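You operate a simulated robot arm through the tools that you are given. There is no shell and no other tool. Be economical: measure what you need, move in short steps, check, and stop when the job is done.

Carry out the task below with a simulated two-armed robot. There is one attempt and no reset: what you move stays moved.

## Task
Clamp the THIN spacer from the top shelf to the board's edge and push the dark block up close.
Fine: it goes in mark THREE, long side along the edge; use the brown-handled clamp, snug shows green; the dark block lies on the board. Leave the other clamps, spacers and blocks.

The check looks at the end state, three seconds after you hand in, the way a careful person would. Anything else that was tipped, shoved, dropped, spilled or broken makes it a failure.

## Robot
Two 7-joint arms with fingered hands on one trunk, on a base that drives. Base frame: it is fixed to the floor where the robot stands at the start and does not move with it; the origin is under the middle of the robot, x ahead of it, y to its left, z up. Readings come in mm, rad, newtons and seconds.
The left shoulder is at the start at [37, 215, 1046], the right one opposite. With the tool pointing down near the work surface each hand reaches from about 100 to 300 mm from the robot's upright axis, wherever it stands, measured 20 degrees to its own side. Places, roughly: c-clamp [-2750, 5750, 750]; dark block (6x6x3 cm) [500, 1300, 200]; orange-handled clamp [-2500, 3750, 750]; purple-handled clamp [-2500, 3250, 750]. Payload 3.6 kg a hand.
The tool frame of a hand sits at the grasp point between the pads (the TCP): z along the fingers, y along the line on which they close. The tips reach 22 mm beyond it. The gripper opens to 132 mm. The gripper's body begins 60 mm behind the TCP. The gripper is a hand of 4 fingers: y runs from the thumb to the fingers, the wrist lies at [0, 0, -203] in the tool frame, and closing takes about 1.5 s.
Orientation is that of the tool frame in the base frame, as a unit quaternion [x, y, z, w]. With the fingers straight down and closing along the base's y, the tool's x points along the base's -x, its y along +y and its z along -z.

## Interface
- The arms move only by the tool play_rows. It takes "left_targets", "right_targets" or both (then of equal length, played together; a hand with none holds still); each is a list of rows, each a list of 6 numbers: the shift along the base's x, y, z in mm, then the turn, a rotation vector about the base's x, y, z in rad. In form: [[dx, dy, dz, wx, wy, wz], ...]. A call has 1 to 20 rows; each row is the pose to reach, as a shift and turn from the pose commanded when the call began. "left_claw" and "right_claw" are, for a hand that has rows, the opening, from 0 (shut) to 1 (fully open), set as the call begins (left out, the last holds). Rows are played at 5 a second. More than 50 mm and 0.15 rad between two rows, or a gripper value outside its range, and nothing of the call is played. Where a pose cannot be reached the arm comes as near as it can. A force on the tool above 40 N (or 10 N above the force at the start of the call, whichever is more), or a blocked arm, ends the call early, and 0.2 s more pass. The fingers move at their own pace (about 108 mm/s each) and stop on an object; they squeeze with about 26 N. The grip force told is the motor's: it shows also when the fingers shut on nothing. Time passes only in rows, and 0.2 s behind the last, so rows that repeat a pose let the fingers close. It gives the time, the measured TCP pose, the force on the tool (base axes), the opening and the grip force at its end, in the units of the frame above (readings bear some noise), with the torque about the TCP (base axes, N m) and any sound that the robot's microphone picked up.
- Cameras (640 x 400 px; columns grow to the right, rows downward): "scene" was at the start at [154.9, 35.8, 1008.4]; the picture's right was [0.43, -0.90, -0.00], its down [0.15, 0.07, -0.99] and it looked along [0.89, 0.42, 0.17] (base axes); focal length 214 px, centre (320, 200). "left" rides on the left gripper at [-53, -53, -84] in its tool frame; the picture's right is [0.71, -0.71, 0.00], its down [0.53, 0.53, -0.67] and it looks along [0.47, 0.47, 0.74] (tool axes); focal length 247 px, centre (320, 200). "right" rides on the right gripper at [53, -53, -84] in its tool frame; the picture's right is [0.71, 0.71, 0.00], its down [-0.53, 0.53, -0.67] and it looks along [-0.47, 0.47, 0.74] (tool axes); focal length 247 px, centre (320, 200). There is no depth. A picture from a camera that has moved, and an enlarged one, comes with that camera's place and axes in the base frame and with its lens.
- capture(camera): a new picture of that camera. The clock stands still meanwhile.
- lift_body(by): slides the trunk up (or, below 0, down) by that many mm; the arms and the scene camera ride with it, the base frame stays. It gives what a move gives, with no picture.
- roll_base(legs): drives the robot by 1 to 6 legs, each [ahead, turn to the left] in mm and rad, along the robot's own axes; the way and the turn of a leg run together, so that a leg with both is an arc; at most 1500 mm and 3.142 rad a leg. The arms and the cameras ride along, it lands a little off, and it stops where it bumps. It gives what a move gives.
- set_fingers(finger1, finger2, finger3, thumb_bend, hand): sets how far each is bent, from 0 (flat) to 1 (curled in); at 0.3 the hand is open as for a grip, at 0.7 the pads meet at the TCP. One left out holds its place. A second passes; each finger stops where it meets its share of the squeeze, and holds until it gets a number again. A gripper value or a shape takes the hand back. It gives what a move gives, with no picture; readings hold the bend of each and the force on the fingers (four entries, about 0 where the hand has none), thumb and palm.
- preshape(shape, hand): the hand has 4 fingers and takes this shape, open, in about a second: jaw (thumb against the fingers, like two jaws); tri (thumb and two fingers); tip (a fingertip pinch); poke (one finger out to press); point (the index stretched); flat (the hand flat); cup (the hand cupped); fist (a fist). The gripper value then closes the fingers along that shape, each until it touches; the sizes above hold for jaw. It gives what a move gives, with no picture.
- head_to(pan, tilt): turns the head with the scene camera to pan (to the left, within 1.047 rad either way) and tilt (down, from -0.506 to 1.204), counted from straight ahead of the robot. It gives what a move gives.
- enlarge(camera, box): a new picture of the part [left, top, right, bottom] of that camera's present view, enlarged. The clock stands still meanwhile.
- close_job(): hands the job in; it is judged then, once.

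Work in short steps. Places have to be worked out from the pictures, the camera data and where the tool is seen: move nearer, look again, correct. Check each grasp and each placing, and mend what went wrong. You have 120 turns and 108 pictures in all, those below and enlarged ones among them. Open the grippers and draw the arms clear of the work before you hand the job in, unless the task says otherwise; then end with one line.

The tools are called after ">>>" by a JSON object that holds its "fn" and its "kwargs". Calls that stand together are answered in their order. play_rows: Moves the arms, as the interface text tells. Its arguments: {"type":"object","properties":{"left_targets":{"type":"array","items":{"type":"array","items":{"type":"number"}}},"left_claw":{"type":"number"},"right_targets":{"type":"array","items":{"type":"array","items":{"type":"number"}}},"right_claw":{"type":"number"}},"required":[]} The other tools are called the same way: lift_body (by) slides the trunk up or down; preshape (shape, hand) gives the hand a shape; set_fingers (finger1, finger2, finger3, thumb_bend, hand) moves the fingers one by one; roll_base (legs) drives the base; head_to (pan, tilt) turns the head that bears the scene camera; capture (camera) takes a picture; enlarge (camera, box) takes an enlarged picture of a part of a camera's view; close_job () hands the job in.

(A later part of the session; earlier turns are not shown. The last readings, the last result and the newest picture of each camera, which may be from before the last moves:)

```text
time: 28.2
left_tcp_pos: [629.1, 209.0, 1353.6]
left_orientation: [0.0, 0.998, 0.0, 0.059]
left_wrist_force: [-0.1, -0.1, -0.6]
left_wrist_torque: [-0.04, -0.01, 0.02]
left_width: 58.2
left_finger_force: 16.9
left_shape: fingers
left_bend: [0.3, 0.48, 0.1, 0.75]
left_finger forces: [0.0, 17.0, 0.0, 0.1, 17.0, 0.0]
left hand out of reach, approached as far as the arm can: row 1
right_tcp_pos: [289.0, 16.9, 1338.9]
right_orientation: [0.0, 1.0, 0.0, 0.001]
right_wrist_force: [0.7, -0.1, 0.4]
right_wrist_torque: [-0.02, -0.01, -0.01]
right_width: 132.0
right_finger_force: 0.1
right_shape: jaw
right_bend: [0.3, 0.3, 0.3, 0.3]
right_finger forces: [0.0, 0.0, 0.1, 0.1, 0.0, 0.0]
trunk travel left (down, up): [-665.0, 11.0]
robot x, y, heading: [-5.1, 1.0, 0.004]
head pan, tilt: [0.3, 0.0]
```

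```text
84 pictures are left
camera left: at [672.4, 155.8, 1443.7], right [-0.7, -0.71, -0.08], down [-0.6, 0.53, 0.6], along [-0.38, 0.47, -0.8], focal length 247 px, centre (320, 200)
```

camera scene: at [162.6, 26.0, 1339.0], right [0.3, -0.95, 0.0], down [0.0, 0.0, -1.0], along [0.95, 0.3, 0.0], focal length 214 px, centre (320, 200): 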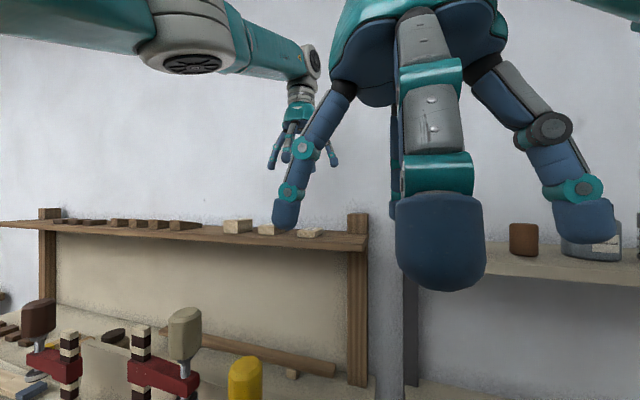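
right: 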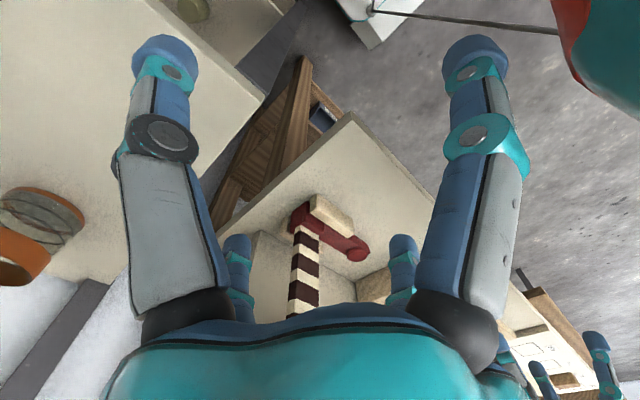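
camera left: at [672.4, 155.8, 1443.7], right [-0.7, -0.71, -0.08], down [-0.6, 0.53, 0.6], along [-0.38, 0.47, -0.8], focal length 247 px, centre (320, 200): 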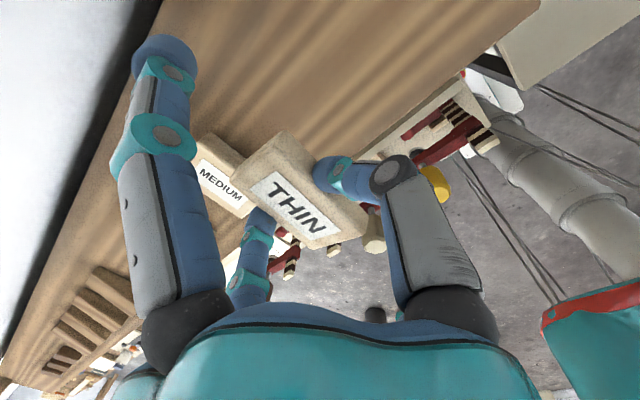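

THIN is in the hand. I retract the left hand close to the body, upright, ready for driving.

>>> {"fn": "play_rows", "kwargs": {"left_targets": [[-45, 10, 10, 0, 0, 0], [-90, 25, 20, 0, 0.06, 0], [-135, 45, 20, 0, 0.12, 0], [-180, 65, 20, 0, 0.12, 0], [-225, 85, 20, 0, 0.12, 0], [-270, 105, 20, 0, 0.12, 0], [-310, 125, 20, 0, 0.12, 0], [-330, 150, 20, 0, 0.12, 0]]}}

>>> {"fn": "roll_base", "kwargs": {"legs": [[-150, 0], [0, 1.571], [800, 0], [0, -1.571]]}}

>>> {"fn": "head_to", "kwargs": {"pan": 0.1, "tilt": 0.7}}

>>> {"fn": "capture", "kwargs": {"camera": "scene"}}

```text
time: 30.1
left_tcp_pos: [298.2, 358.1, 1374.4]
left_orientation: [0.0, 1.0, 0.0, 0.0]
left_wrist_force: [-0.5, -0.1, -1.1]
left_wrist_torque: [-0.01, 0.01, 0.0]
left_width: 58.0
left_finger_force: 16.8
left_shape: fingers
left_bend: [0.3, 0.48, 0.1, 0.75]
left_finger forces: [0.0, 17.1, 0.0, 0.1, 17.0, 0.0]
right_tcp_pos: [288.8, 16.3, 1339.8]
right_orientation: [0.0, 1.0, 0.0, -0.001]
right_wrist_force: [0.7, 0.0, 0.2]
right_wrist_torque: [0.0, -0.01, -0.01]
right_width: 132.0
right_finger_force: 0.1
right_shape: jaw
right_bend: [0.3, 0.3, 0.3, 0.3]
right_finger forces: [0.1, 0.0, 0.1, 0.0, 0.1, 0.0]
trunk travel left (down, up): [-665.0, 11.0]
robot x, y, heading: [-2.5, -3.2, -0.002]
head pan, tilt: [0.3, 0.0]
```

```text
time: 33.8
left_tcp_pos: [-242.8, 456.1, 1375.1]
left_orientation: [-0.432, 0.902, 0.0, 0.0]
left_wrist_force: [-0.4, 0.7, -0.3]
left_wrist_torque: [0.01, -0.01, -0.02]
left_width: 57.7
left_finger_force: 17.1
left_shape: fingers
left_bend: [0.3, 0.47, 0.1, 0.76]
left_finger forces: [0.1, 17.2, 0.0, 0.1, 16.9, 0.1]
right_tcp_pos: [18.1, 238.3, 1340.3]
right_orientation: [-0.433, 0.901, -0.001, 0.0]
right_wrist_force: [-1.2, 1.1, -0.4]
right_wrist_torque: [-0.01, -0.03, 0.03]
right_width: 131.8
right_finger_force: 0.1
right_shape: jaw
right_bend: [0.3, 0.3, 0.3, 0.3]
right_finger forces: [0.0, 0.0, 0.0, 0.0, 0.0, 0.1]
trunk travel left (down, up): [-665.0, 11.0]
robot x, y, heading: [-124.6, -21.8, 0.926]
head pan, tilt: [0.3, 0.0]
stopped in leg 2: the robot was blocked; the commanded pose is now the measured one
```

```text
time: 34.8
left_tcp_pos: [-242.0, 455.5, 1374.8]
left_orientation: [-0.432, 0.902, 0.0, -0.001]
left_wrist_force: [-0.5, -0.6, -0.5]
left_wrist_torque: [0.01, -0.04, -0.04]
left_width: 57.8
left_finger_force: 17.0
left_shape: fingers
left_bend: [0.3, 0.47, 0.1, 0.76]
left_finger forces: [0.1, 17.2, 0.0, 0.0, 17.0, 0.0]
right_tcp_pos: [19.4, 235.0, 1340.3]
right_orientation: [-0.433, 0.902, 0.0, 0.0]
right_wrist_force: [0.7, 0.0, -0.2]
right_wrist_torque: [0.0, 0.01, -0.03]
right_width: 131.8
right_finger_force: 0.0
right_shape: jaw
right_bend: [0.3, 0.3, 0.3, 0.3]
right_finger forces: [0.0, 0.0, 0.1, 0.0, 0.0, 0.0]
trunk travel left (down, up): [-665.0, 11.0]
robot x, y, heading: [-124.5, -23.2, 0.923]
head pan, tilt: [0.099, 0.7]
```

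```text
83 pictures are left
camera scene: at [-34.4, 109.4, 1275.3], right [0.85, -0.52, 0.0], down [-0.34, -0.55, -0.77], along [0.4, 0.65, -0.64], focal length 214 px, centre (320, 200)
```

scene: 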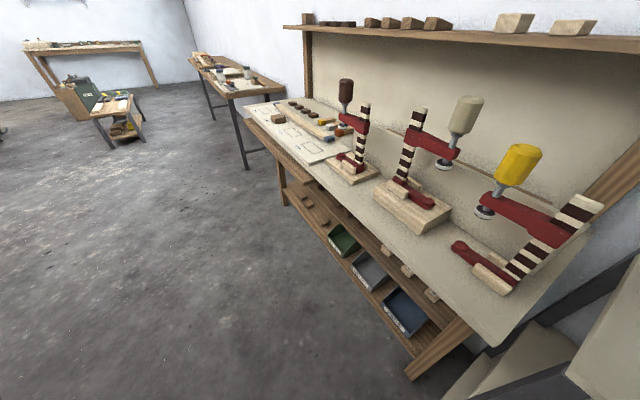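

The base got blocked mid-turn at heading 0.92 (something to the right/behind, probably the side bench). I'll move ahead a little, then continue the turn slightly away from the bench and drive on.

>>> {"fn": "roll_base", "kwargs": {"legs": [[110, 0], [0, 0.8]]}}

```text
time: 38.0
left_tcp_pos: [-471.3, 334.9, 1375.5]
left_orientation: [0.733, -0.681, 0.0, 0.0]
left_wrist_force: [0.3, -0.6, -0.8]
left_wrist_torque: [0.0, -0.02, -0.02]
left_width: 57.8
left_finger_force: 17.4
left_shape: fingers
left_bend: [0.3, 0.47, 0.1, 0.76]
left_finger forces: [0.0, 17.2, 0.0, 0.0, 17.1, 0.1]
right_tcp_pos: [-129.5, 355.2, 1340.1]
right_orientation: [0.733, -0.681, 0.0, 0.0]
right_wrist_force: [-0.2, -0.2, -0.7]
right_wrist_torque: [0.01, -0.01, 0.0]
right_width: 132.1
right_finger_force: 0.0
right_shape: jaw
right_bend: [0.3, 0.3, 0.3, 0.3]
right_finger forces: [0.0, 0.1, 0.1, 0.1, 0.0, 0.0]
trunk travel left (down, up): [-665.0, 11.0]
robot x, y, heading: [-30.7, 70.1, 1.668]
head pan, tilt: [0.099, 0.7]
stopped in leg 2: the robot was blocked; the commanded pose is now the measured one
```

Heading is 1.668, nearly parallel to the bench. I look right to see how close the right arm is to the bench and clamps before driving.

>>> {"fn": "head_to", "kwargs": {"pan": -1.0, "tilt": 0.4}}

>>> {"fn": "capture", "kwargs": {"camera": "scene"}}

>>> {"fn": "capture", "kwargs": {"camera": "right"}}

```text
time: 39.4
left_tcp_pos: [-469.5, 337.1, 1375.9]
left_orientation: [0.733, -0.68, 0.0, 0.0]
left_wrist_force: [-0.5, -0.2, -0.1]
left_wrist_torque: [0.03, 0.02, -0.02]
left_width: 57.9
left_finger_force: 17.4
left_shape: fingers
left_bend: [0.3, 0.47, 0.1, 0.76]
left_finger forces: [0.0, 17.1, 0.0, 0.0, 16.9, 0.0]
right_tcp_pos: [-127.7, 355.6, 1340.6]
right_orientation: [0.732, -0.681, 0.001, 0.001]
right_wrist_force: [-0.5, -0.1, 0.3]
right_wrist_torque: [-0.05, -0.02, 0.0]
right_width: 131.9
right_finger_force: 0.1
right_shape: jaw
right_bend: [0.3, 0.3, 0.3, 0.3]
right_finger forces: [0.1, 0.0, 0.1, 0.1, 0.0, 0.0]
trunk travel left (down, up): [-665.0, 11.0]
robot x, y, heading: [-30.4, 68.4, 1.672]
head pan, tilt: [-1.0, 0.4]
```

```text
82 pictures are left
camera scene: at [38.6, 201.6, 1302.0], right [0.62, -0.78, 0.0], down [-0.31, -0.24, -0.92], along [0.72, 0.57, -0.39], focal length 214 px, centre (320, 200)
```

scene: 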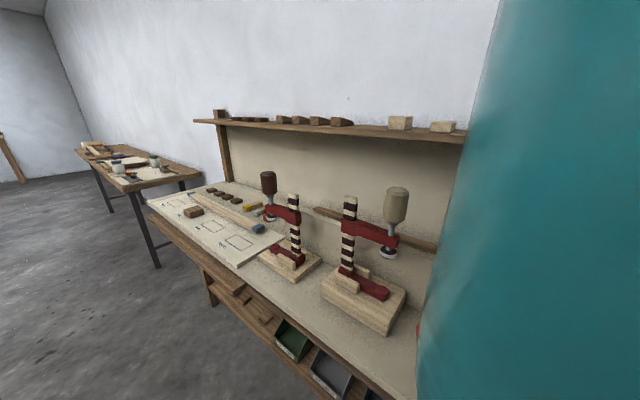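

```text
81 pictures are left
camera right: at [-70.9, 306.6, 1424.2], right [-0.65, -0.76, 0.0], down [-0.56, 0.49, 0.67], along [-0.51, 0.44, -0.74], focal length 247 px, centre (320, 200)
```

right: 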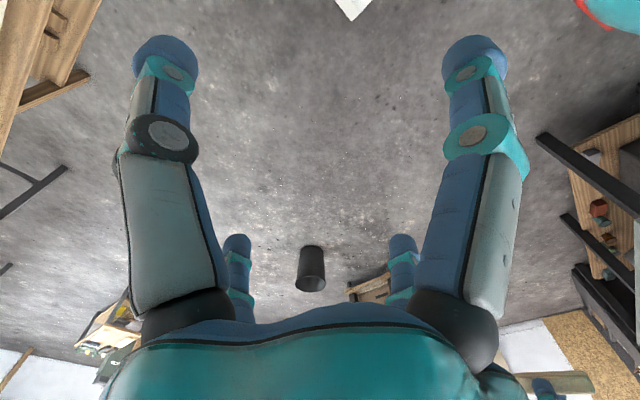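

The arms ride near z≥1300, above the clamps (tops ≈1155), and the forward direction leads slightly away from the bench. I drive ahead in a first step.

>>> {"fn": "roll_base", "kwargs": {"legs": [[250, 0.05], [430, 0]]}}

>>> {"fn": "capture", "kwargs": {"camera": "scene"}}

```text
time: 43.4
left_tcp_pos: [-575.7, 990.7, 1377.2]
left_orientation: [0.749, -0.663, 0.0, 0.0]
left_wrist_force: [0.0, 0.0, 0.1]
left_wrist_torque: [-0.03, 0.01, 0.0]
left_width: 58.1
left_finger_force: 15.9
left_shape: fingers
left_bend: [0.3, 0.47, 0.1, 0.76]
left_finger forces: [0.0, 17.2, 0.1, 0.0, 17.1, 0.1]
right_tcp_pos: [-235.2, 1025.4, 1341.3]
right_orientation: [0.75, -0.662, 0.001, 0.0]
right_wrist_force: [-0.2, 0.8, -0.7]
right_wrist_torque: [-0.01, -0.01, 0.02]
right_width: 132.2
right_finger_force: 0.1
right_shape: jaw
right_bend: [0.3, 0.3, 0.3, 0.3]
right_finger forces: [0.1, 0.0, 0.0, 0.0, 0.0, 0.0]
trunk travel left (down, up): [-665.0, 11.0]
robot x, y, heading: [-117.7, 743.2, 1.719]
head pan, tilt: [-1.0, 0.4]
```

```text
80 pictures are left
camera scene: at [-63.6, 879.2, 1302.0], right [0.66, -0.75, 0.0], down [-0.29, -0.26, -0.92], along [0.69, 0.61, -0.39], focal length 214 px, centre (320, 200)
```

scene: 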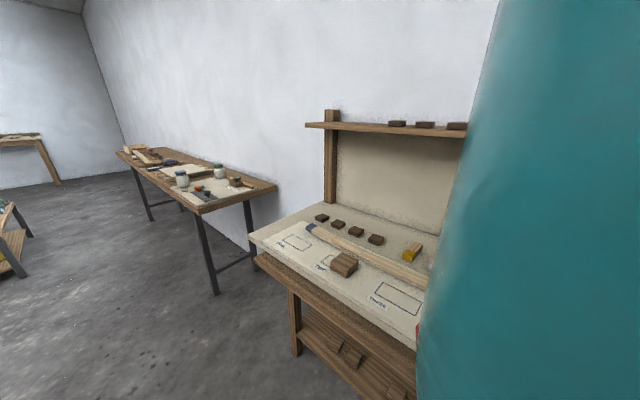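

Now at [-118,743]. I turn back to face the bench and look at the board and clamp.

>>> {"fn": "roll_base", "kwargs": {"legs": [[0, -1.719]]}}

>>> {"fn": "head_to", "kwargs": {"pan": 0.2, "tilt": 0.75}}

>>> {"fn": "capture", "kwargs": {"camera": "scene"}}

```text
time: 46.2
left_tcp_pos: [-203.9, 1253.2, 1378.5]
left_orientation: [-0.379, 0.925, 0.0, 0.001]
left_wrist_force: [0.7, -0.6, -0.3]
left_wrist_torque: [0.0, 0.0, -0.02]
left_width: 58.1
left_finger_force: 17.1
left_shape: fingers
left_bend: [0.3, 0.47, 0.1, 0.76]
left_finger forces: [0.0, 17.1, 0.0, 0.1, 17.0, 0.1]
right_tcp_pos: [30.7, 1004.4, 1342.9]
right_orientation: [-0.38, 0.925, 0.001, -0.001]
right_wrist_force: [0.4, 0.2, -0.2]
right_wrist_torque: [-0.02, 0.05, 0.01]
right_width: 132.2
right_finger_force: 0.0
right_shape: jaw
right_bend: [0.3, 0.3, 0.3, 0.3]
right_finger forces: [0.0, 0.0, 0.1, 0.1, 0.0, 0.0]
trunk travel left (down, up): [-665.0, 11.0]
robot x, y, heading: [-149.2, 764.4, 0.777]
head pan, tilt: [-1.0, 0.4]
stopped in leg 1: the robot was blocked; the commanded pose is now the measured one
```

```text
time: 47.6
left_tcp_pos: [-205.6, 1254.6, 1378.6]
left_orientation: [-0.379, 0.925, 0.001, -0.001]
left_wrist_force: [0.4, -0.2, -0.5]
left_wrist_torque: [0.01, -0.01, -0.01]
left_width: 58.0
left_finger_force: 16.6
left_shape: fingers
left_bend: [0.3, 0.47, 0.1, 0.76]
left_finger forces: [0.0, 17.1, 0.1, 0.1, 17.0, 0.0]
right_tcp_pos: [29.0, 1006.0, 1341.0]
right_orientation: [-0.379, 0.925, 0.0, 0.0]
right_wrist_force: [-0.5, 0.0, -0.1]
right_wrist_torque: [0.02, -0.02, -0.03]
right_width: 132.1
right_finger_force: 0.0
right_shape: jaw
right_bend: [0.3, 0.3, 0.3, 0.3]
right_finger forces: [0.1, 0.0, 0.0, 0.0, 0.1, 0.0]
trunk travel left (down, up): [-665.0, 11.0]
robot x, y, heading: [-146.9, 767.9, 0.782]
head pan, tilt: [0.201, 0.75]
```

```text
79 pictures are left
camera scene: at [-49.7, 888.3, 1271.0], right [0.83, -0.56, 0.0], down [-0.38, -0.57, -0.73], along [0.41, 0.61, -0.68], focal length 214 px, centre (320, 200)
```

scene: 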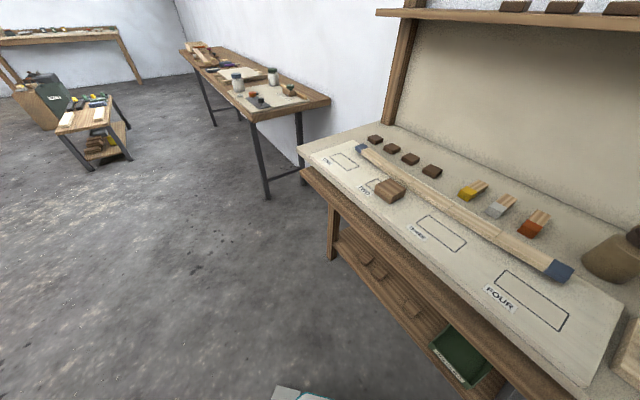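

The base's corner contacts the bench front around 45° (that explains both blocks). I back off 120 mm diagonally, then finish the turn.

>>> {"fn": "roll_base", "kwargs": {"legs": [[-140, 0], [0, -0.782]]}}

>>> {"fn": "head_to", "kwargs": {"pan": 0.1, "tilt": 0.6}}

>>> {"fn": "capture", "kwargs": {"camera": "scene"}}

```text
time: 51.0
left_tcp_pos: [49.0, 1061.9, 1379.1]
left_orientation: [-0.014, 1.0, 0.002, 0.001]
left_wrist_force: [1.1, -0.6, -0.3]
left_wrist_torque: [0.01, 0.02, 0.07]
left_width: 57.8
left_finger_force: 17.4
left_shape: fingers
left_bend: [0.3, 0.47, 0.1, 0.76]
left_finger forces: [0.1, 17.2, 0.1, 0.1, 17.1, 0.0]
right_tcp_pos: [49.9, 720.3, 1343.7]
right_orientation: [-0.016, 1.0, 0.002, 0.0]
right_wrist_force: [-0.4, 0.0, 0.0]
right_wrist_torque: [0.02, 0.02, -0.02]
right_width: 132.2
right_finger_force: 0.0
right_shape: jaw
right_bend: [0.3, 0.3, 0.3, 0.3]
right_finger forces: [0.0, 0.1, 0.0, 0.1, 0.0, 0.0]
trunk travel left (down, up): [-665.0, 11.0]
robot x, y, heading: [-248.6, 698.0, 0.032]
head pan, tilt: [0.201, 0.75]
stopped in leg 2: the robot was blocked; the commanded pose is now the measured one
```

```text
time: 51.7
left_tcp_pos: [47.5, 1064.1, 1377.6]
left_orientation: [-0.013, 1.0, 0.001, 0.0]
left_wrist_force: [-0.4, 0.9, -0.9]
left_wrist_torque: [-0.01, 0.03, 0.01]
left_width: 58.0
left_finger_force: 17.5
left_shape: fingers
left_bend: [0.3, 0.47, 0.1, 0.76]
left_finger forces: [0.0, 17.1, 0.0, 0.0, 17.0, 0.0]
right_tcp_pos: [49.8, 722.1, 1343.1]
right_orientation: [-0.016, 1.0, 0.0, 0.0]
right_wrist_force: [0.1, 0.1, -0.2]
right_wrist_torque: [-0.02, 0.01, 0.01]
right_width: 132.0
right_finger_force: 0.2
right_shape: jaw
right_bend: [0.3, 0.3, 0.3, 0.3]
right_finger forces: [0.1, 0.0, 0.0, 0.0, 0.1, 0.0]
trunk travel left (down, up): [-665.0, 11.0]
robot x, y, heading: [-244.6, 696.5, 0.029]
head pan, tilt: [0.099, 0.6]
```

```text
78 pictures are left
camera scene: at [-82.5, 713.0, 1283.7], right [0.13, -0.99, 0.0], down [-0.56, -0.07, -0.82], along [0.82, 0.11, -0.57], focal length 214 px, centre (320, 200)
```

scene: 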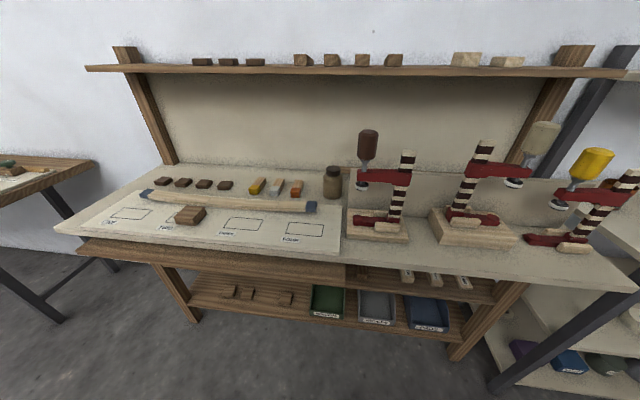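

Good overview: board with marks ONE–FOUR, a brown block on the board near TWO, and the brown-handled clamp on a stand at right. I'll enlarge the board, the clamp, and the lower-shelf blocks.

>>> {"fn": "enlarge", "kwargs": {"camera": "scene", "box": [60, 165, 360, 265]}}

>>> {"fn": "enlarge", "kwargs": {"camera": "scene", "box": [310, 120, 470, 260]}}

>>> {"fn": "enlarge", "kwargs": {"camera": "scene", "box": [180, 250, 340, 330]}}

```text
2.13 times, centred on (210, 215) of scene
camera zoom: at [-82.5, 713.0, 1283.7], right [0.13, -0.99, 0.0], down [-0.56, -0.07, -0.82], along [0.82, 0.11, -0.57], focal length 458 px, centre (555, 168)
```

zoom: 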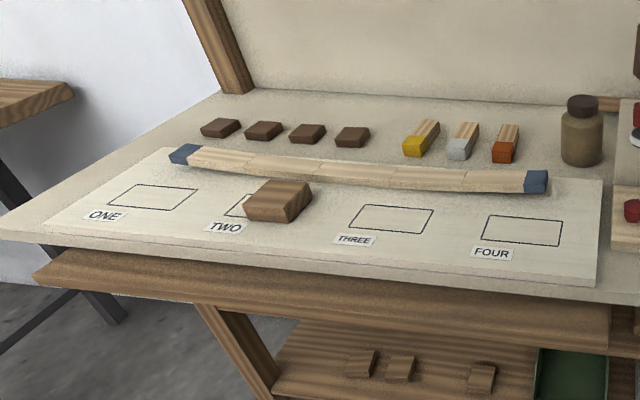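

```text
2.86 times, centred on (390, 190) of scene
camera zoom: at [-82.5, 713.0, 1283.7], right [0.13, -0.99, 0.0], down [-0.56, -0.07, -0.82], along [0.82, 0.11, -0.57], focal length 613 px, centre (120, 229)
```

zoom: 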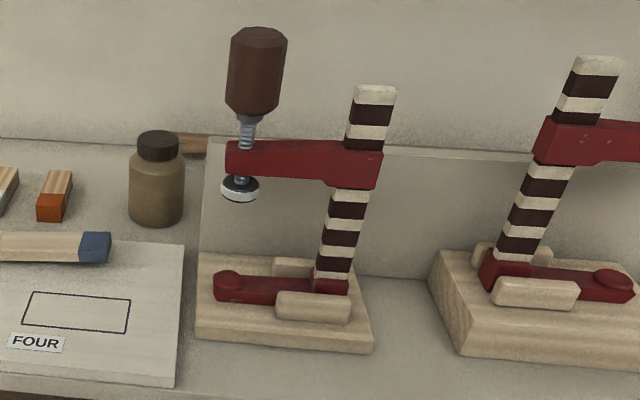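

```text
4.00 times, centred on (260, 290) of scene
camera zoom: at [-82.5, 713.0, 1283.7], right [0.13, -0.99, 0.0], down [-0.56, -0.07, -0.82], along [0.82, 0.11, -0.57], focal length 858 px, centre (560, -160)
```

zoom: 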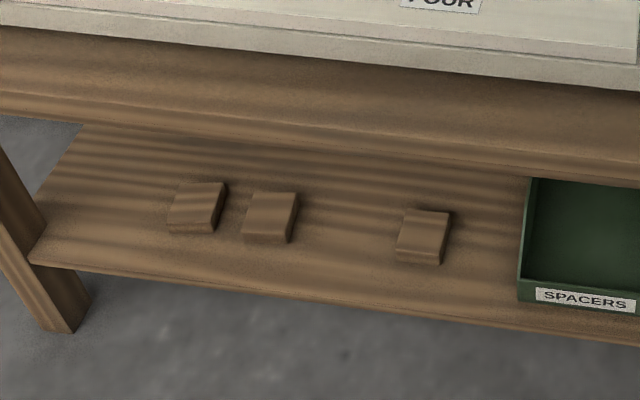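

The lower-shelf blocks are the same brown; the block on the board is the only one there, matching "lies on the board". I'll drive closer and lower the trunk to inspect the board's front edge.

>>> {"fn": "roll_base", "kwargs": {"legs": [[170, 0]]}}

>>> {"fn": "lift_body", "kwargs": {"by": -200}}

>>> {"fn": "head_to", "kwargs": {"pan": 0.4, "tilt": 0.9}}

>>> {"fn": "capture", "kwargs": {"camera": "scene"}}

>>> {"fn": "capture", "kwargs": {"camera": "right"}}

```text
time: 53.2
left_tcp_pos: [218.1, 1068.6, 1377.9]
left_orientation: [-0.015, 1.0, 0.001, -0.001]
left_wrist_force: [0.3, 0.3, -0.5]
left_wrist_torque: [-0.02, 0.01, -0.02]
left_width: 57.7
left_finger_force: 16.9
left_shape: fingers
left_bend: [0.3, 0.47, 0.1, 0.76]
left_finger forces: [0.0, 17.1, 0.1, 0.1, 17.0, 0.0]
right_tcp_pos: [219.9, 727.5, 1342.5]
right_orientation: [-0.017, 1.0, 0.0, 0.0]
right_wrist_force: [-0.6, -1.2, -0.1]
right_wrist_torque: [0.0, 0.01, -0.01]
right_width: 132.0
right_finger_force: 0.1
right_shape: jaw
right_bend: [0.3, 0.3, 0.3, 0.3]
right_finger forces: [0.0, 0.0, 0.1, 0.1, 0.0, 0.0]
trunk travel left (down, up): [-665.0, 11.0]
robot x, y, heading: [-75.1, 703.7, 0.034]
head pan, tilt: [0.099, 0.6]
```

```text
time: 55.3
left_tcp_pos: [218.2, 1069.1, 1178.2]
left_orientation: [-0.015, 1.0, 0.001, 0.0]
left_wrist_force: [-0.1, 0.0, -0.6]
left_wrist_torque: [-0.03, 0.01, 0.01]
left_width: 58.0
left_finger_force: 17.1
left_shape: fingers
left_bend: [0.3, 0.47, 0.1, 0.76]
left_finger forces: [0.0, 17.3, 0.0, 0.0, 17.1, 0.1]
right_tcp_pos: [218.8, 727.9, 1143.6]
right_orientation: [-0.016, 1.0, 0.001, 0.001]
right_wrist_force: [0.8, -0.4, -0.4]
right_wrist_torque: [-0.02, -0.01, 0.01]
right_width: 131.9
right_finger_force: 0.2
right_shape: jaw
right_bend: [0.3, 0.3, 0.3, 0.3]
right_finger forces: [0.1, 0.0, 0.1, 0.1, 0.0, 0.0]
trunk travel left (down, up): [-465.0, 211.0]
robot x, y, heading: [-75.9, 702.9, 0.033]
head pan, tilt: [0.099, 0.6]
```

```text
time: 56.1
left_tcp_pos: [217.5, 1068.7, 1178.3]
left_orientation: [-0.014, 1.0, 0.001, 0.0]
left_wrist_force: [-0.1, 0.8, -0.2]
left_wrist_torque: [-0.02, 0.0, -0.02]
left_width: 57.6
left_finger_force: 17.6
left_shape: fingers
left_bend: [0.3, 0.47, 0.1, 0.76]
left_finger forces: [0.0, 17.2, 0.1, 0.1, 17.0, 0.0]
right_tcp_pos: [218.8, 728.1, 1144.0]
right_orientation: [-0.017, 1.0, 0.0, 0.0]
right_wrist_force: [-0.3, -0.2, -0.9]
right_wrist_torque: [0.0, 0.01, 0.02]
right_width: 131.9
right_finger_force: 0.0
right_shape: jaw
right_bend: [0.3, 0.3, 0.3, 0.3]
right_finger forces: [0.0, 0.0, 0.0, 0.0, 0.0, 0.1]
trunk travel left (down, up): [-465.0, 211.0]
robot x, y, heading: [-74.0, 704.5, 0.036]
head pan, tilt: [0.4, 0.901]
```

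```text
74 pictures are left
camera scene: at [69.2, 737.9, 1057.8], right [0.42, -0.91, 0.0], down [-0.71, -0.33, -0.62], along [0.56, 0.26, -0.78], focal length 214 px, centre (320, 200)
```

scene: 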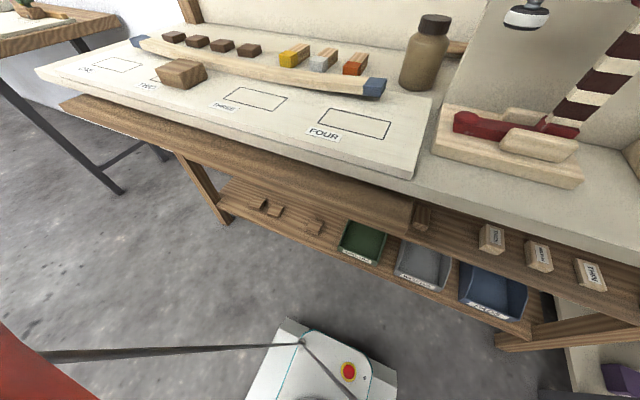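

```text
73 pictures are left
camera right: at [167.2, 672.9, 1227.1], right [-0.73, 0.68, 0.0], down [0.51, 0.54, 0.67], along [0.46, 0.49, -0.74], focal length 247 px, centre (320, 200)
```

right: 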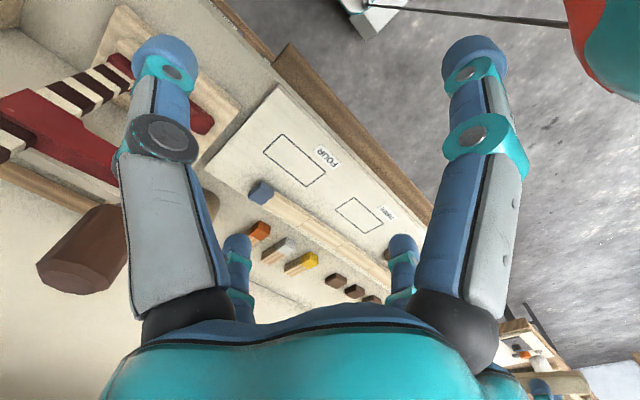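

I enlarge the board's front-right corner in both views to judge whether it overhangs the bench and the gap to the brown ledge.

>>> {"fn": "enlarge", "kwargs": {"camera": "scene", "box": [180, 60, 460, 235]}}

>>> {"fn": "enlarge", "kwargs": {"camera": "right", "box": [190, 20, 450, 260]}}

```text
2.29 times, centred on (320, 148) of scene
camera zoom: at [69.2, 737.9, 1057.8], right [0.42, -0.91, 0.0], down [-0.71, -0.33, -0.62], along [0.56, 0.26, -0.78], focal length 490 px, centre (320, 320)
```

zoom: 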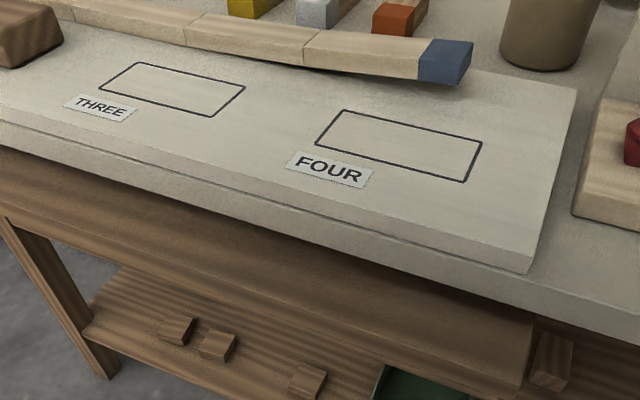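

```text
1.67 times, centred on (320, 140) of right
camera zoom: at [167.2, 672.9, 1227.1], right [-0.73, 0.68, 0.0], down [0.51, 0.54, 0.67], along [0.46, 0.49, -0.74], focal length 412 px, centre (320, 300)
```

zoom: 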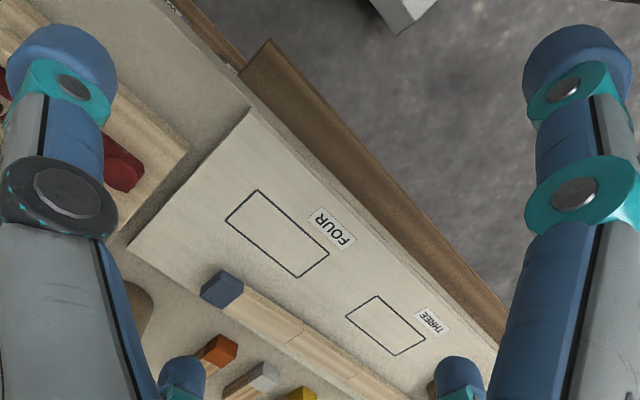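

The board's front edge is about flush with the bench front (x≈273), and a brown ledge lies below at z≈817, x≈248. I back off and lower the trunk to see this edge from the front at level.

>>> {"fn": "roll_base", "kwargs": {"legs": [[-200, 0]]}}

>>> {"fn": "lift_body", "kwargs": {"by": -270}}

>>> {"fn": "head_to", "kwargs": {"pan": 0.45, "tilt": 0.0}}

>>> {"fn": "capture", "kwargs": {"camera": "scene"}}

```text
time: 57.7
left_tcp_pos: [17.3, 1063.7, 1179.6]
left_orientation: [-0.015, 1.0, 0.0, 0.0]
left_wrist_force: [-0.2, -0.5, 0.7]
left_wrist_torque: [-0.02, -0.08, -0.01]
left_width: 57.7
left_finger_force: 17.1
left_shape: fingers
left_bend: [0.3, 0.47, 0.1, 0.76]
left_finger forces: [0.1, 17.1, 0.1, 0.1, 17.0, 0.0]
right_tcp_pos: [18.3, 721.2, 1144.1]
right_orientation: [-0.017, 1.0, 0.0, 0.001]
right_wrist_force: [-0.5, 0.7, -0.6]
right_wrist_torque: [0.01, -0.02, -0.01]
right_width: 132.0
right_finger_force: 0.1
right_shape: jaw
right_bend: [0.3, 0.3, 0.3, 0.3]
right_finger forces: [0.0, 0.0, 0.0, 0.0, 0.1, 0.0]
trunk travel left (down, up): [-465.0, 211.0]
robot x, y, heading: [-274.7, 696.5, 0.034]
head pan, tilt: [0.4, 0.901]
```

```text
time: 60.5
left_tcp_pos: [18.4, 1063.5, 909.1]
left_orientation: [-0.016, 1.0, 0.001, 0.0]
left_wrist_force: [0.8, -0.2, 0.8]
left_wrist_torque: [0.01, -0.02, 0.01]
left_width: 58.1
left_finger_force: 17.2
left_shape: fingers
left_bend: [0.3, 0.47, 0.1, 0.76]
left_finger forces: [0.0, 17.3, 0.0, 0.0, 17.0, 0.0]
right_tcp_pos: [19.5, 722.3, 875.0]
right_orientation: [-0.017, 1.0, 0.001, 0.0]
right_wrist_force: [-0.2, -0.2, 0.0]
right_wrist_torque: [-0.01, 0.02, -0.04]
right_width: 132.0
right_finger_force: 0.1
right_shape: jaw
right_bend: [0.3, 0.3, 0.3, 0.3]
right_finger forces: [0.0, 0.0, 0.0, 0.0, 0.0, 0.0]
trunk travel left (down, up): [-195.0, 481.0]
robot x, y, heading: [-274.2, 699.0, 0.032]
head pan, tilt: [0.4, 0.901]
```

```text
time: 61.7
left_tcp_pos: [18.9, 1062.3, 910.3]
left_orientation: [-0.014, 1.0, 0.001, 0.0]
left_wrist_force: [-0.1, -0.1, -0.5]
left_wrist_torque: [-0.02, -0.01, 0.03]
left_width: 58.0
left_finger_force: 17.2
left_shape: fingers
left_bend: [0.3, 0.47, 0.1, 0.76]
left_finger forces: [0.1, 17.3, 0.0, 0.0, 16.9, 0.0]
right_tcp_pos: [19.7, 721.8, 874.6]
right_orientation: [-0.016, 1.0, 0.001, 0.0]
right_wrist_force: [-0.5, -0.7, 0.3]
right_wrist_torque: [0.01, -0.01, 0.01]
right_width: 131.9
right_finger_force: 0.0
right_shape: jaw
right_bend: [0.3, 0.3, 0.3, 0.3]
right_finger forces: [0.1, 0.0, 0.0, 0.0, 0.0, 0.0]
trunk travel left (down, up): [-195.0, 481.0]
robot x, y, heading: [-272.8, 697.3, 0.038]
head pan, tilt: [0.45, 0.0]
```

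```text
70 pictures are left
camera scene: at [-113.4, 742.0, 857.7], right [0.47, -0.89, 0.0], down [0.0, 0.0, -1.0], along [0.89, 0.47, 0.0], focal length 214 px, centre (320, 200)
```

scene: 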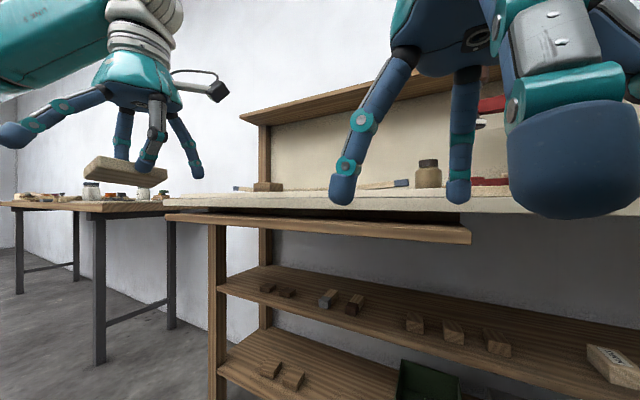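

>>> {"fn": "enlarge", "kwargs": {"camera": "scene", "box": [230, 160, 490, 260]}}

>>> {"fn": "enlarge", "kwargs": {"camera": "scene", "box": [70, 80, 230, 200]}}

```text
2.46 times, centred on (360, 210) of scene
camera zoom: at [-113.4, 742.0, 857.7], right [0.47, -0.89, 0.0], down [0.0, 0.0, -1.0], along [0.89, 0.47, 0.0], focal length 528 px, centre (222, 175)
```

zoom: 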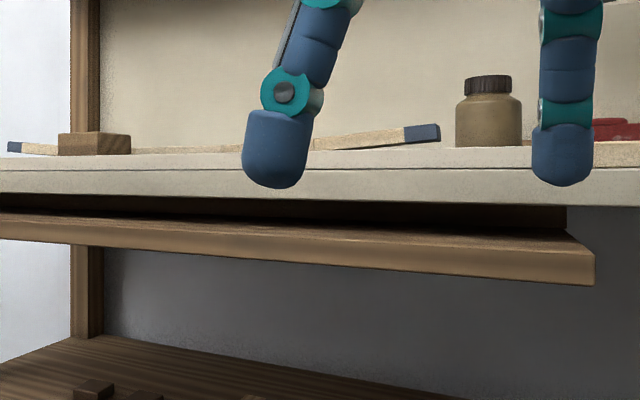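

```text
3.33 times, centred on (150, 140) of scene
camera zoom: at [-113.4, 742.0, 857.7], right [0.47, -0.89, 0.0], down [0.0, 0.0, -1.0], along [0.89, 0.47, 0.0], focal length 715 px, centre (887, 400)
```

zoom: 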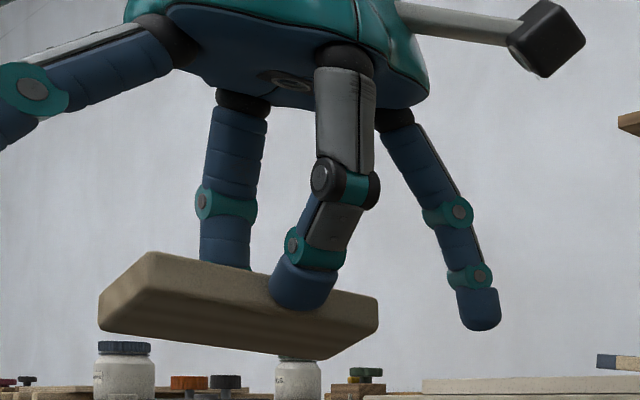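

The board (top ≈870) and bench slab (underside ≈837) are flush at the front, with a ledge ~24 mm beneath. THIN is held well. I raise the trunk, return closer, and will rotate the left hand so the spacer's long side lies along the edge over mark THREE (centre ≈[360,1001]).

>>> {"fn": "lift_body", "kwargs": {"by": 230}}

>>> {"fn": "roll_base", "kwargs": {"legs": [[200, 0]]}}

>>> {"fn": "play_rows", "kwargs": {"left_targets": [[5, -5, 0, 0, 0, 0.14], [10, -10, 0, 0, 0, 0.28], [20, -15, 0, 0, 0, 0.42], [35, -20, 0, 0, 0, 0.56], [50, -25, 0, 0, 0, 0.7], [65, -30, 0, 0, 0, 0.84], [80, -40, 0, 0, 0, 0.98], [100, -45, 0, 0, 0, 1.12], [120, -50, 0, 0, 0, 1.26], [140, -60, 0, 0, 0, 1.4], [155, -68, 0, 0, 0, 1.54]]}}

>>> {"fn": "capture", "kwargs": {"camera": "left"}}

```text
time: 64.1
left_tcp_pos: [19.4, 1064.0, 1138.3]
left_orientation: [-0.014, 1.0, 0.001, -0.001]
left_wrist_force: [-0.5, -0.3, -1.0]
left_wrist_torque: [0.02, 0.0, 0.02]
left_width: 57.8
left_finger_force: 16.6
left_shape: fingers
left_bend: [0.3, 0.47, 0.1, 0.76]
left_finger forces: [0.1, 17.3, 0.1, 0.0, 17.0, 0.1]
right_tcp_pos: [21.5, 721.8, 1103.7]
right_orientation: [-0.017, 1.0, 0.0, 0.0]
right_wrist_force: [0.3, 0.2, 0.0]
right_wrist_torque: [0.03, -0.01, -0.01]
right_width: 131.9
right_finger_force: 0.0
right_shape: jaw
right_bend: [0.3, 0.3, 0.3, 0.3]
right_finger forces: [0.0, 0.1, 0.0, 0.0, 0.1, 0.0]
trunk travel left (down, up): [-425.0, 251.0]
robot x, y, heading: [-276.7, 699.3, 0.035]
head pan, tilt: [0.45, 0.0]
```

```text
time: 65.7
left_tcp_pos: [218.2, 1069.2, 1138.7]
left_orientation: [-0.015, 1.0, 0.0, -0.001]
left_wrist_force: [-0.2, 0.2, -0.3]
left_wrist_torque: [-0.01, 0.03, -0.01]
left_width: 58.2
left_finger_force: 17.1
left_shape: fingers
left_bend: [0.3, 0.47, 0.1, 0.76]
left_finger forces: [0.1, 17.3, 0.1, 0.1, 17.0, 0.0]
right_tcp_pos: [220.6, 727.5, 1103.2]
right_orientation: [-0.017, 1.0, 0.0, 0.0]
right_wrist_force: [-0.2, -0.2, -0.2]
right_wrist_torque: [-0.03, 0.0, 0.0]
right_width: 132.0
right_finger_force: 0.1
right_shape: jaw
right_bend: [0.3, 0.3, 0.3, 0.3]
right_finger forces: [0.0, 0.0, 0.1, 0.0, 0.0, 0.1]
trunk travel left (down, up): [-425.0, 251.0]
robot x, y, heading: [-72.7, 705.5, 0.031]
head pan, tilt: [0.45, 0.0]
```

```text
time: 68.1
left_tcp_pos: [374.2, 1001.6, 1139.4]
left_orientation: [0.708, -0.706, -0.001, 0.002]
left_wrist_force: [-0.9, 0.3, -0.7]
left_wrist_torque: [-0.01, 0.01, 0.0]
left_width: 57.9
left_finger_force: 17.0
left_shape: fingers
left_bend: [0.3, 0.47, 0.1, 0.76]
left_finger forces: [0.1, 17.2, 0.1, 0.0, 16.8, 0.0]
right_tcp_pos: [221.0, 727.6, 1105.4]
right_orientation: [-0.016, 1.0, 0.0, 0.0]
right_wrist_force: [-0.1, -0.2, 0.3]
right_wrist_torque: [-0.01, 0.01, -0.01]
right_width: 132.2
right_finger_force: 0.0
right_shape: jaw
right_bend: [0.3, 0.3, 0.3, 0.3]
right_finger forces: [0.1, 0.0, 0.0, 0.0, 0.0, 0.0]
trunk travel left (down, up): [-425.0, 251.0]
robot x, y, heading: [-73.4, 703.6, 0.034]
head pan, tilt: [0.45, 0.0]
```

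```text
67 pictures are left
camera left: at [427.6, 1055.7, 1223.4], right [0.71, -0.71, 0.0], down [-0.52, -0.53, 0.67], along [-0.47, -0.47, -0.74], focal length 247 px, centre (320, 200)
```

left: 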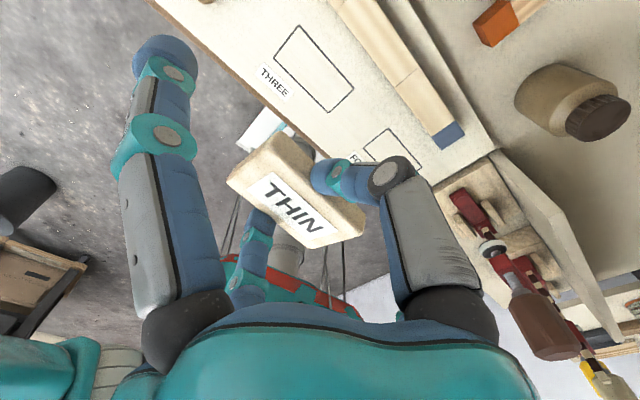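

The left camera gives mark THREE at x 334–383, y 945–1045 and the spacer centred at ≈[359,1006]. Restoring the 0.12 tilt at which it was gripped (now about +x) will make it level. I shift −13 in y and descend to z≈945 to check.

>>> {"fn": "play_rows", "kwargs": {"left_targets": [[0, -6, -40, 0.06, 0, 0], [0, -13, -80, 0.12, 0, 0], [0, -13, -120, 0.12, 0, 0], [0, -13, -160, 0.12, 0, 0], [0, -13, -195, 0.12, 0, 0], [0, -13, -195, 0.12, 0, 0]]}}

>>> {"fn": "capture", "kwargs": {"camera": "left"}}

>>> {"fn": "head_to", "kwargs": {"pan": 0.5, "tilt": 0.5}}

>>> {"fn": "capture", "kwargs": {"camera": "scene"}}

```text
time: 69.5
left_tcp_pos: [372.4, 989.9, 943.6]
left_orientation: [-0.706, 0.706, 0.044, 0.042]
left_wrist_force: [-0.2, -0.3, -0.2]
left_wrist_torque: [0.0, 0.0, -0.01]
left_width: 58.0
left_finger_force: 17.1
left_shape: fingers
left_bend: [0.3, 0.47, 0.1, 0.76]
left_finger forces: [0.1, 17.2, 0.0, 0.0, 16.8, 0.1]
right_tcp_pos: [220.7, 727.8, 1103.9]
right_orientation: [-0.016, 1.0, 0.0, 0.0]
right_wrist_force: [0.1, -0.2, -0.4]
right_wrist_torque: [0.0, 0.06, -0.01]
right_width: 132.0
right_finger_force: 0.2
right_shape: jaw
right_bend: [0.3, 0.3, 0.3, 0.3]
right_finger forces: [0.1, 0.0, 0.0, 0.0, 0.1, 0.1]
trunk travel left (down, up): [-425.0, 251.0]
robot x, y, heading: [-75.6, 706.0, 0.033]
head pan, tilt: [0.45, 0.0]
```

```text
66 pictures are left
camera left: at [427.2, 1032.8, 1033.6], right [0.71, -0.7, -0.09], down [-0.52, -0.6, 0.6], along [-0.47, -0.38, -0.79], focal length 247 px, centre (320, 200)
```

left: 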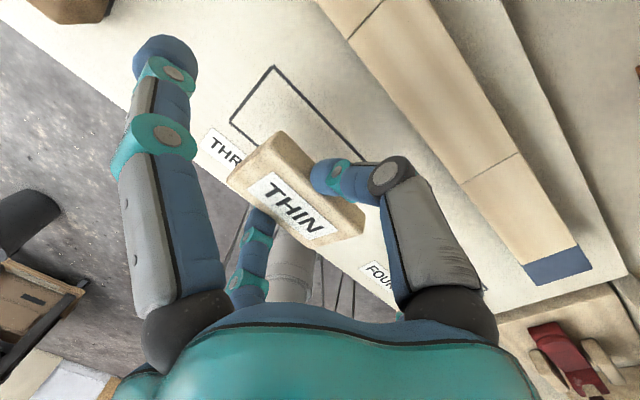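

```text
time: 70.4
left_tcp_pos: [373.4, 988.4, 944.5]
left_orientation: [0.706, -0.706, -0.044, -0.042]
left_wrist_force: [0.8, 0.1, -0.3]
left_wrist_torque: [-0.02, -0.03, 0.0]
left_width: 58.1
left_finger_force: 16.5
left_shape: fingers
left_bend: [0.3, 0.47, 0.1, 0.76]
left_finger forces: [0.0, 17.0, 0.0, 0.0, 16.9, 0.0]
right_tcp_pos: [220.4, 727.4, 1104.0]
right_orientation: [-0.017, 1.0, 0.0, 0.0]
right_wrist_force: [-0.5, -0.1, 0.0]
right_wrist_torque: [0.02, -0.01, 0.02]
right_width: 131.9
right_finger_force: 0.1
right_shape: jaw
right_bend: [0.3, 0.3, 0.3, 0.3]
right_finger forces: [0.0, 0.0, 0.0, 0.0, 0.0, 0.0]
trunk travel left (down, up): [-425.0, 251.0]
robot x, y, heading: [-74.7, 702.7, 0.033]
head pan, tilt: [0.499, 0.499]
```

```text
65 pictures are left
camera scene: at [80.0, 752.8, 1050.8], right [0.51, -0.86, 0.0], down [-0.41, -0.24, -0.88], along [0.76, 0.45, -0.48], focal length 214 px, centre (320, 200)
```

scene: 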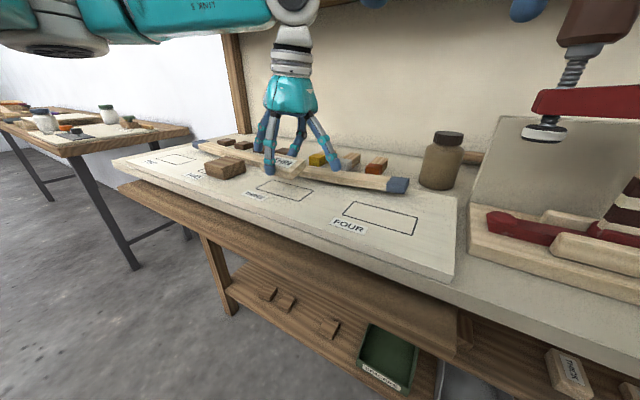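

Spacer spans x 338–380 and y≈957–1022, inside the mark; +4 mm in y centres it. I lower gently to the board.

>>> {"fn": "play_rows", "kwargs": {"left_targets": [[0, 4, -20, 0, 0, 0], [0, 4, -32, 0, 0, 0], [0, 4, -36, 0, 0, 0], [0, 4, -39, 0, 0, 0], [0, 4, -41, 0, 0, 0], [0, 4, -43, 0, 0, 0]]}}

>>> {"fn": "capture", "kwargs": {"camera": "left"}}

>>> {"fn": "enlarge", "kwargs": {"camera": "scene", "box": [190, 90, 390, 220]}}

```text
time: 71.8
left_tcp_pos: [373.1, 991.3, 903.9]
left_orientation: [0.706, -0.706, -0.042, -0.043]
left_wrist_force: [1.6, 1.4, 18.1]
left_wrist_torque: [0.02, 0.8, -0.04]
left_width: 58.2
left_finger_force: 19.7
left_shape: fingers
left_bend: [0.3, 0.47, 0.1, 0.77]
left_finger forces: [0.1, 21.8, 0.0, 0.1, 17.5, 0.0]
right_tcp_pos: [217.6, 726.4, 1104.9]
right_orientation: [-0.016, 1.0, 0.001, 0.001]
right_wrist_force: [0.4, -0.3, -0.1]
right_wrist_torque: [-0.01, -0.04, 0.02]
right_width: 132.2
right_finger_force: 0.1
right_shape: jaw
right_bend: [0.3, 0.3, 0.3, 0.3]
right_finger forces: [0.0, 0.0, 0.1, 0.0, 0.0, 0.0]
trunk travel left (down, up): [-425.0, 251.0]
robot x, y, heading: [-75.5, 703.5, 0.036]
head pan, tilt: [0.499, 0.499]
```

```text
64 pictures are left
camera left: at [426.3, 1035.8, 993.4], right [0.71, -0.7, -0.08], down [-0.53, -0.6, 0.6], along [-0.47, -0.38, -0.8], focal length 247 px, centre (320, 200)
```

left: 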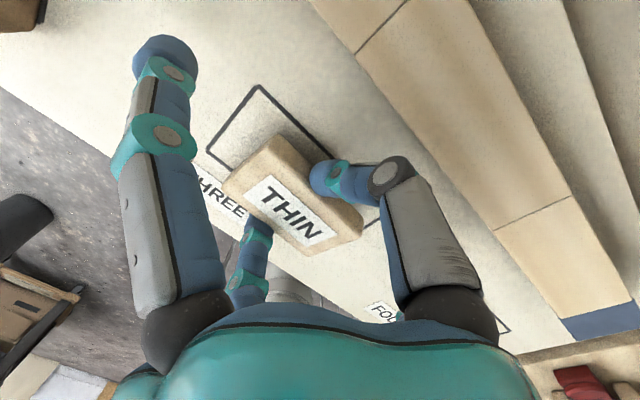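

```text
3.08 times, centred on (290, 155) of scene
camera zoom: at [79.0, 752.3, 1051.1], right [0.51, -0.86, 0.0], down [-0.41, -0.24, -0.88], along [0.76, 0.45, -0.48], focal length 660 px, centre (412, 338)
```

zoom: 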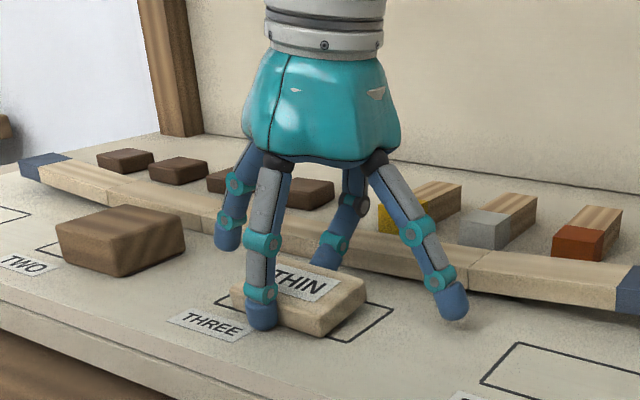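

The spacer touches down (18 N) inside mark THREE. I release slightly by opening thumb and finger2 a little.

>>> {"fn": "set_fingers", "kwargs": {"hand": "left", "finger2": 0.4, "thumb_bend": 0.55}}

>>> {"fn": "play_rows", "kwargs": {"left_targets": [[0, 0, 15, 0, 0, 0], [0, 0, 50, 0, 0, 0], [0, 0, 95, 0, 0, 0]]}}

>>> {"fn": "capture", "kwargs": {"camera": "left"}}

```text
time: 72.8
left_tcp_pos: [372.3, 992.6, 903.3]
left_orientation: [0.706, -0.705, -0.044, -0.042]
left_wrist_force: [-1.0, 1.1, 16.6]
left_wrist_torque: [-0.02, -0.41, 0.03]
left_width: 62.4
left_finger_force: 8.0
left_shape: fingers
left_bend: [0.3, 0.4, 0.1, 0.57]
left_finger forces: [0.1, 0.0, 0.0, 0.0, 16.3, 0.0]
right_tcp_pos: [219.4, 727.2, 1105.2]
right_orientation: [-0.017, 1.0, 0.001, 0.001]
right_wrist_force: [-0.4, -0.4, 0.5]
right_wrist_torque: [0.0, -0.01, 0.01]
right_width: 131.6
right_finger_force: 0.2
right_shape: jaw
right_bend: [0.3, 0.3, 0.3, 0.3]
right_finger forces: [0.0, 0.0, 0.1, 0.0, 0.1, 0.0]
trunk travel left (down, up): [-425.0, 251.0]
robot x, y, heading: [-76.3, 705.3, 0.035]
head pan, tilt: [0.499, 0.499]
```

```text
time: 73.6
left_tcp_pos: [373.4, 992.2, 995.3]
left_orientation: [-0.705, 0.707, 0.044, 0.041]
left_wrist_force: [1.1, 0.1, -0.2]
left_wrist_torque: [0.01, -0.02, -0.03]
left_width: 64.4
left_finger_force: 0.1
left_shape: fingers
left_bend: [0.3, 0.4, 0.1, 0.55]
left_finger forces: [0.1, 0.1, 0.0, 0.0, 0.0, 0.0]
right_tcp_pos: [219.7, 727.5, 1104.8]
right_orientation: [-0.017, 1.0, 0.0, 0.001]
right_wrist_force: [0.2, 0.0, 0.8]
right_wrist_torque: [0.01, -0.01, 0.0]
right_width: 131.8
right_finger_force: 0.0
right_shape: jaw
right_bend: [0.3, 0.3, 0.3, 0.3]
right_finger forces: [0.1, 0.1, 0.1, 0.1, 0.1, 0.0]
trunk travel left (down, up): [-425.0, 251.0]
robot x, y, heading: [-77.1, 702.2, 0.032]
head pan, tilt: [0.499, 0.499]
```

```text
62 pictures are left
camera left: at [427.1, 1035.9, 1086.2], right [0.71, -0.7, -0.09], down [-0.52, -0.6, 0.6], along [-0.48, -0.38, -0.79], focal length 247 px, centre (320, 200)
```

left: 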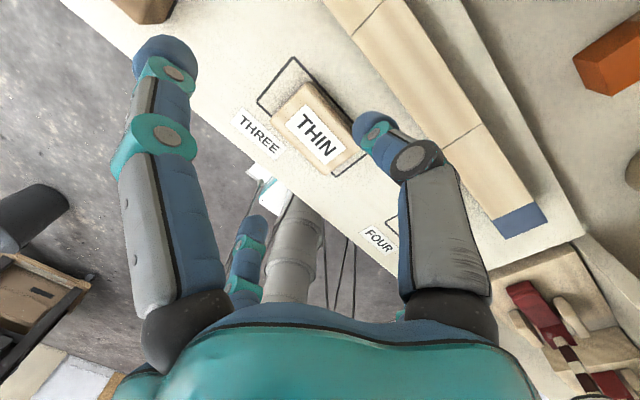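

THIN lies in mark THREE. I enlarge to check how well it is centred.

>>> {"fn": "enlarge", "kwargs": {"camera": "left", "box": [220, 40, 420, 220]}}

>>> {"fn": "enlarge", "kwargs": {"camera": "scene", "box": [180, 130, 380, 230]}}

```text
2.22 times, centred on (320, 130) of left
camera zoom: at [427.1, 1035.9, 1086.2], right [0.71, -0.7, -0.09], down [-0.52, -0.6, 0.6], along [-0.48, -0.38, -0.79], focal length 549 px, centre (320, 356)
```

zoom: 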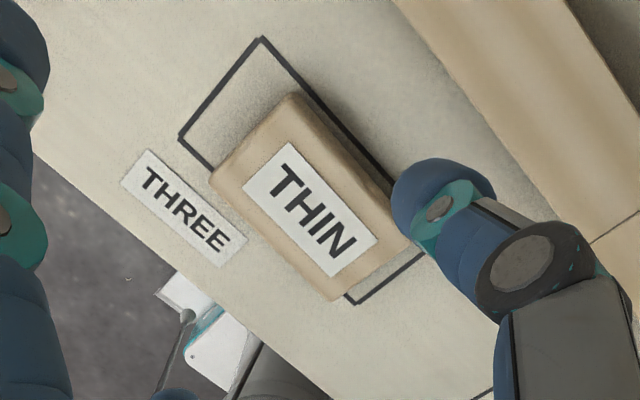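

```text
3.20 times, centred on (280, 180) of scene
camera zoom: at [79.8, 752.5, 1050.8], right [0.51, -0.86, 0.0], down [-0.41, -0.24, -0.88], along [0.76, 0.45, -0.48], focal length 686 px, centre (448, 264)
```

zoom: 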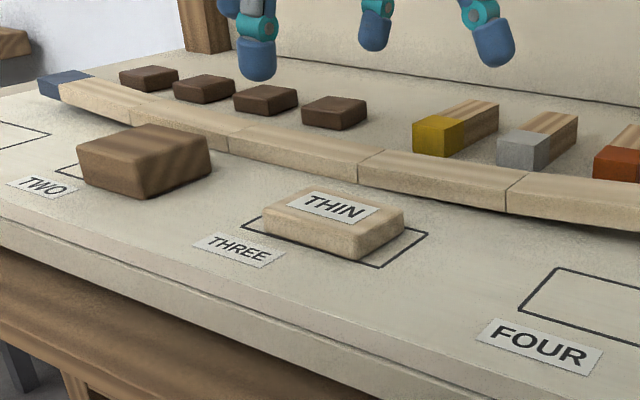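

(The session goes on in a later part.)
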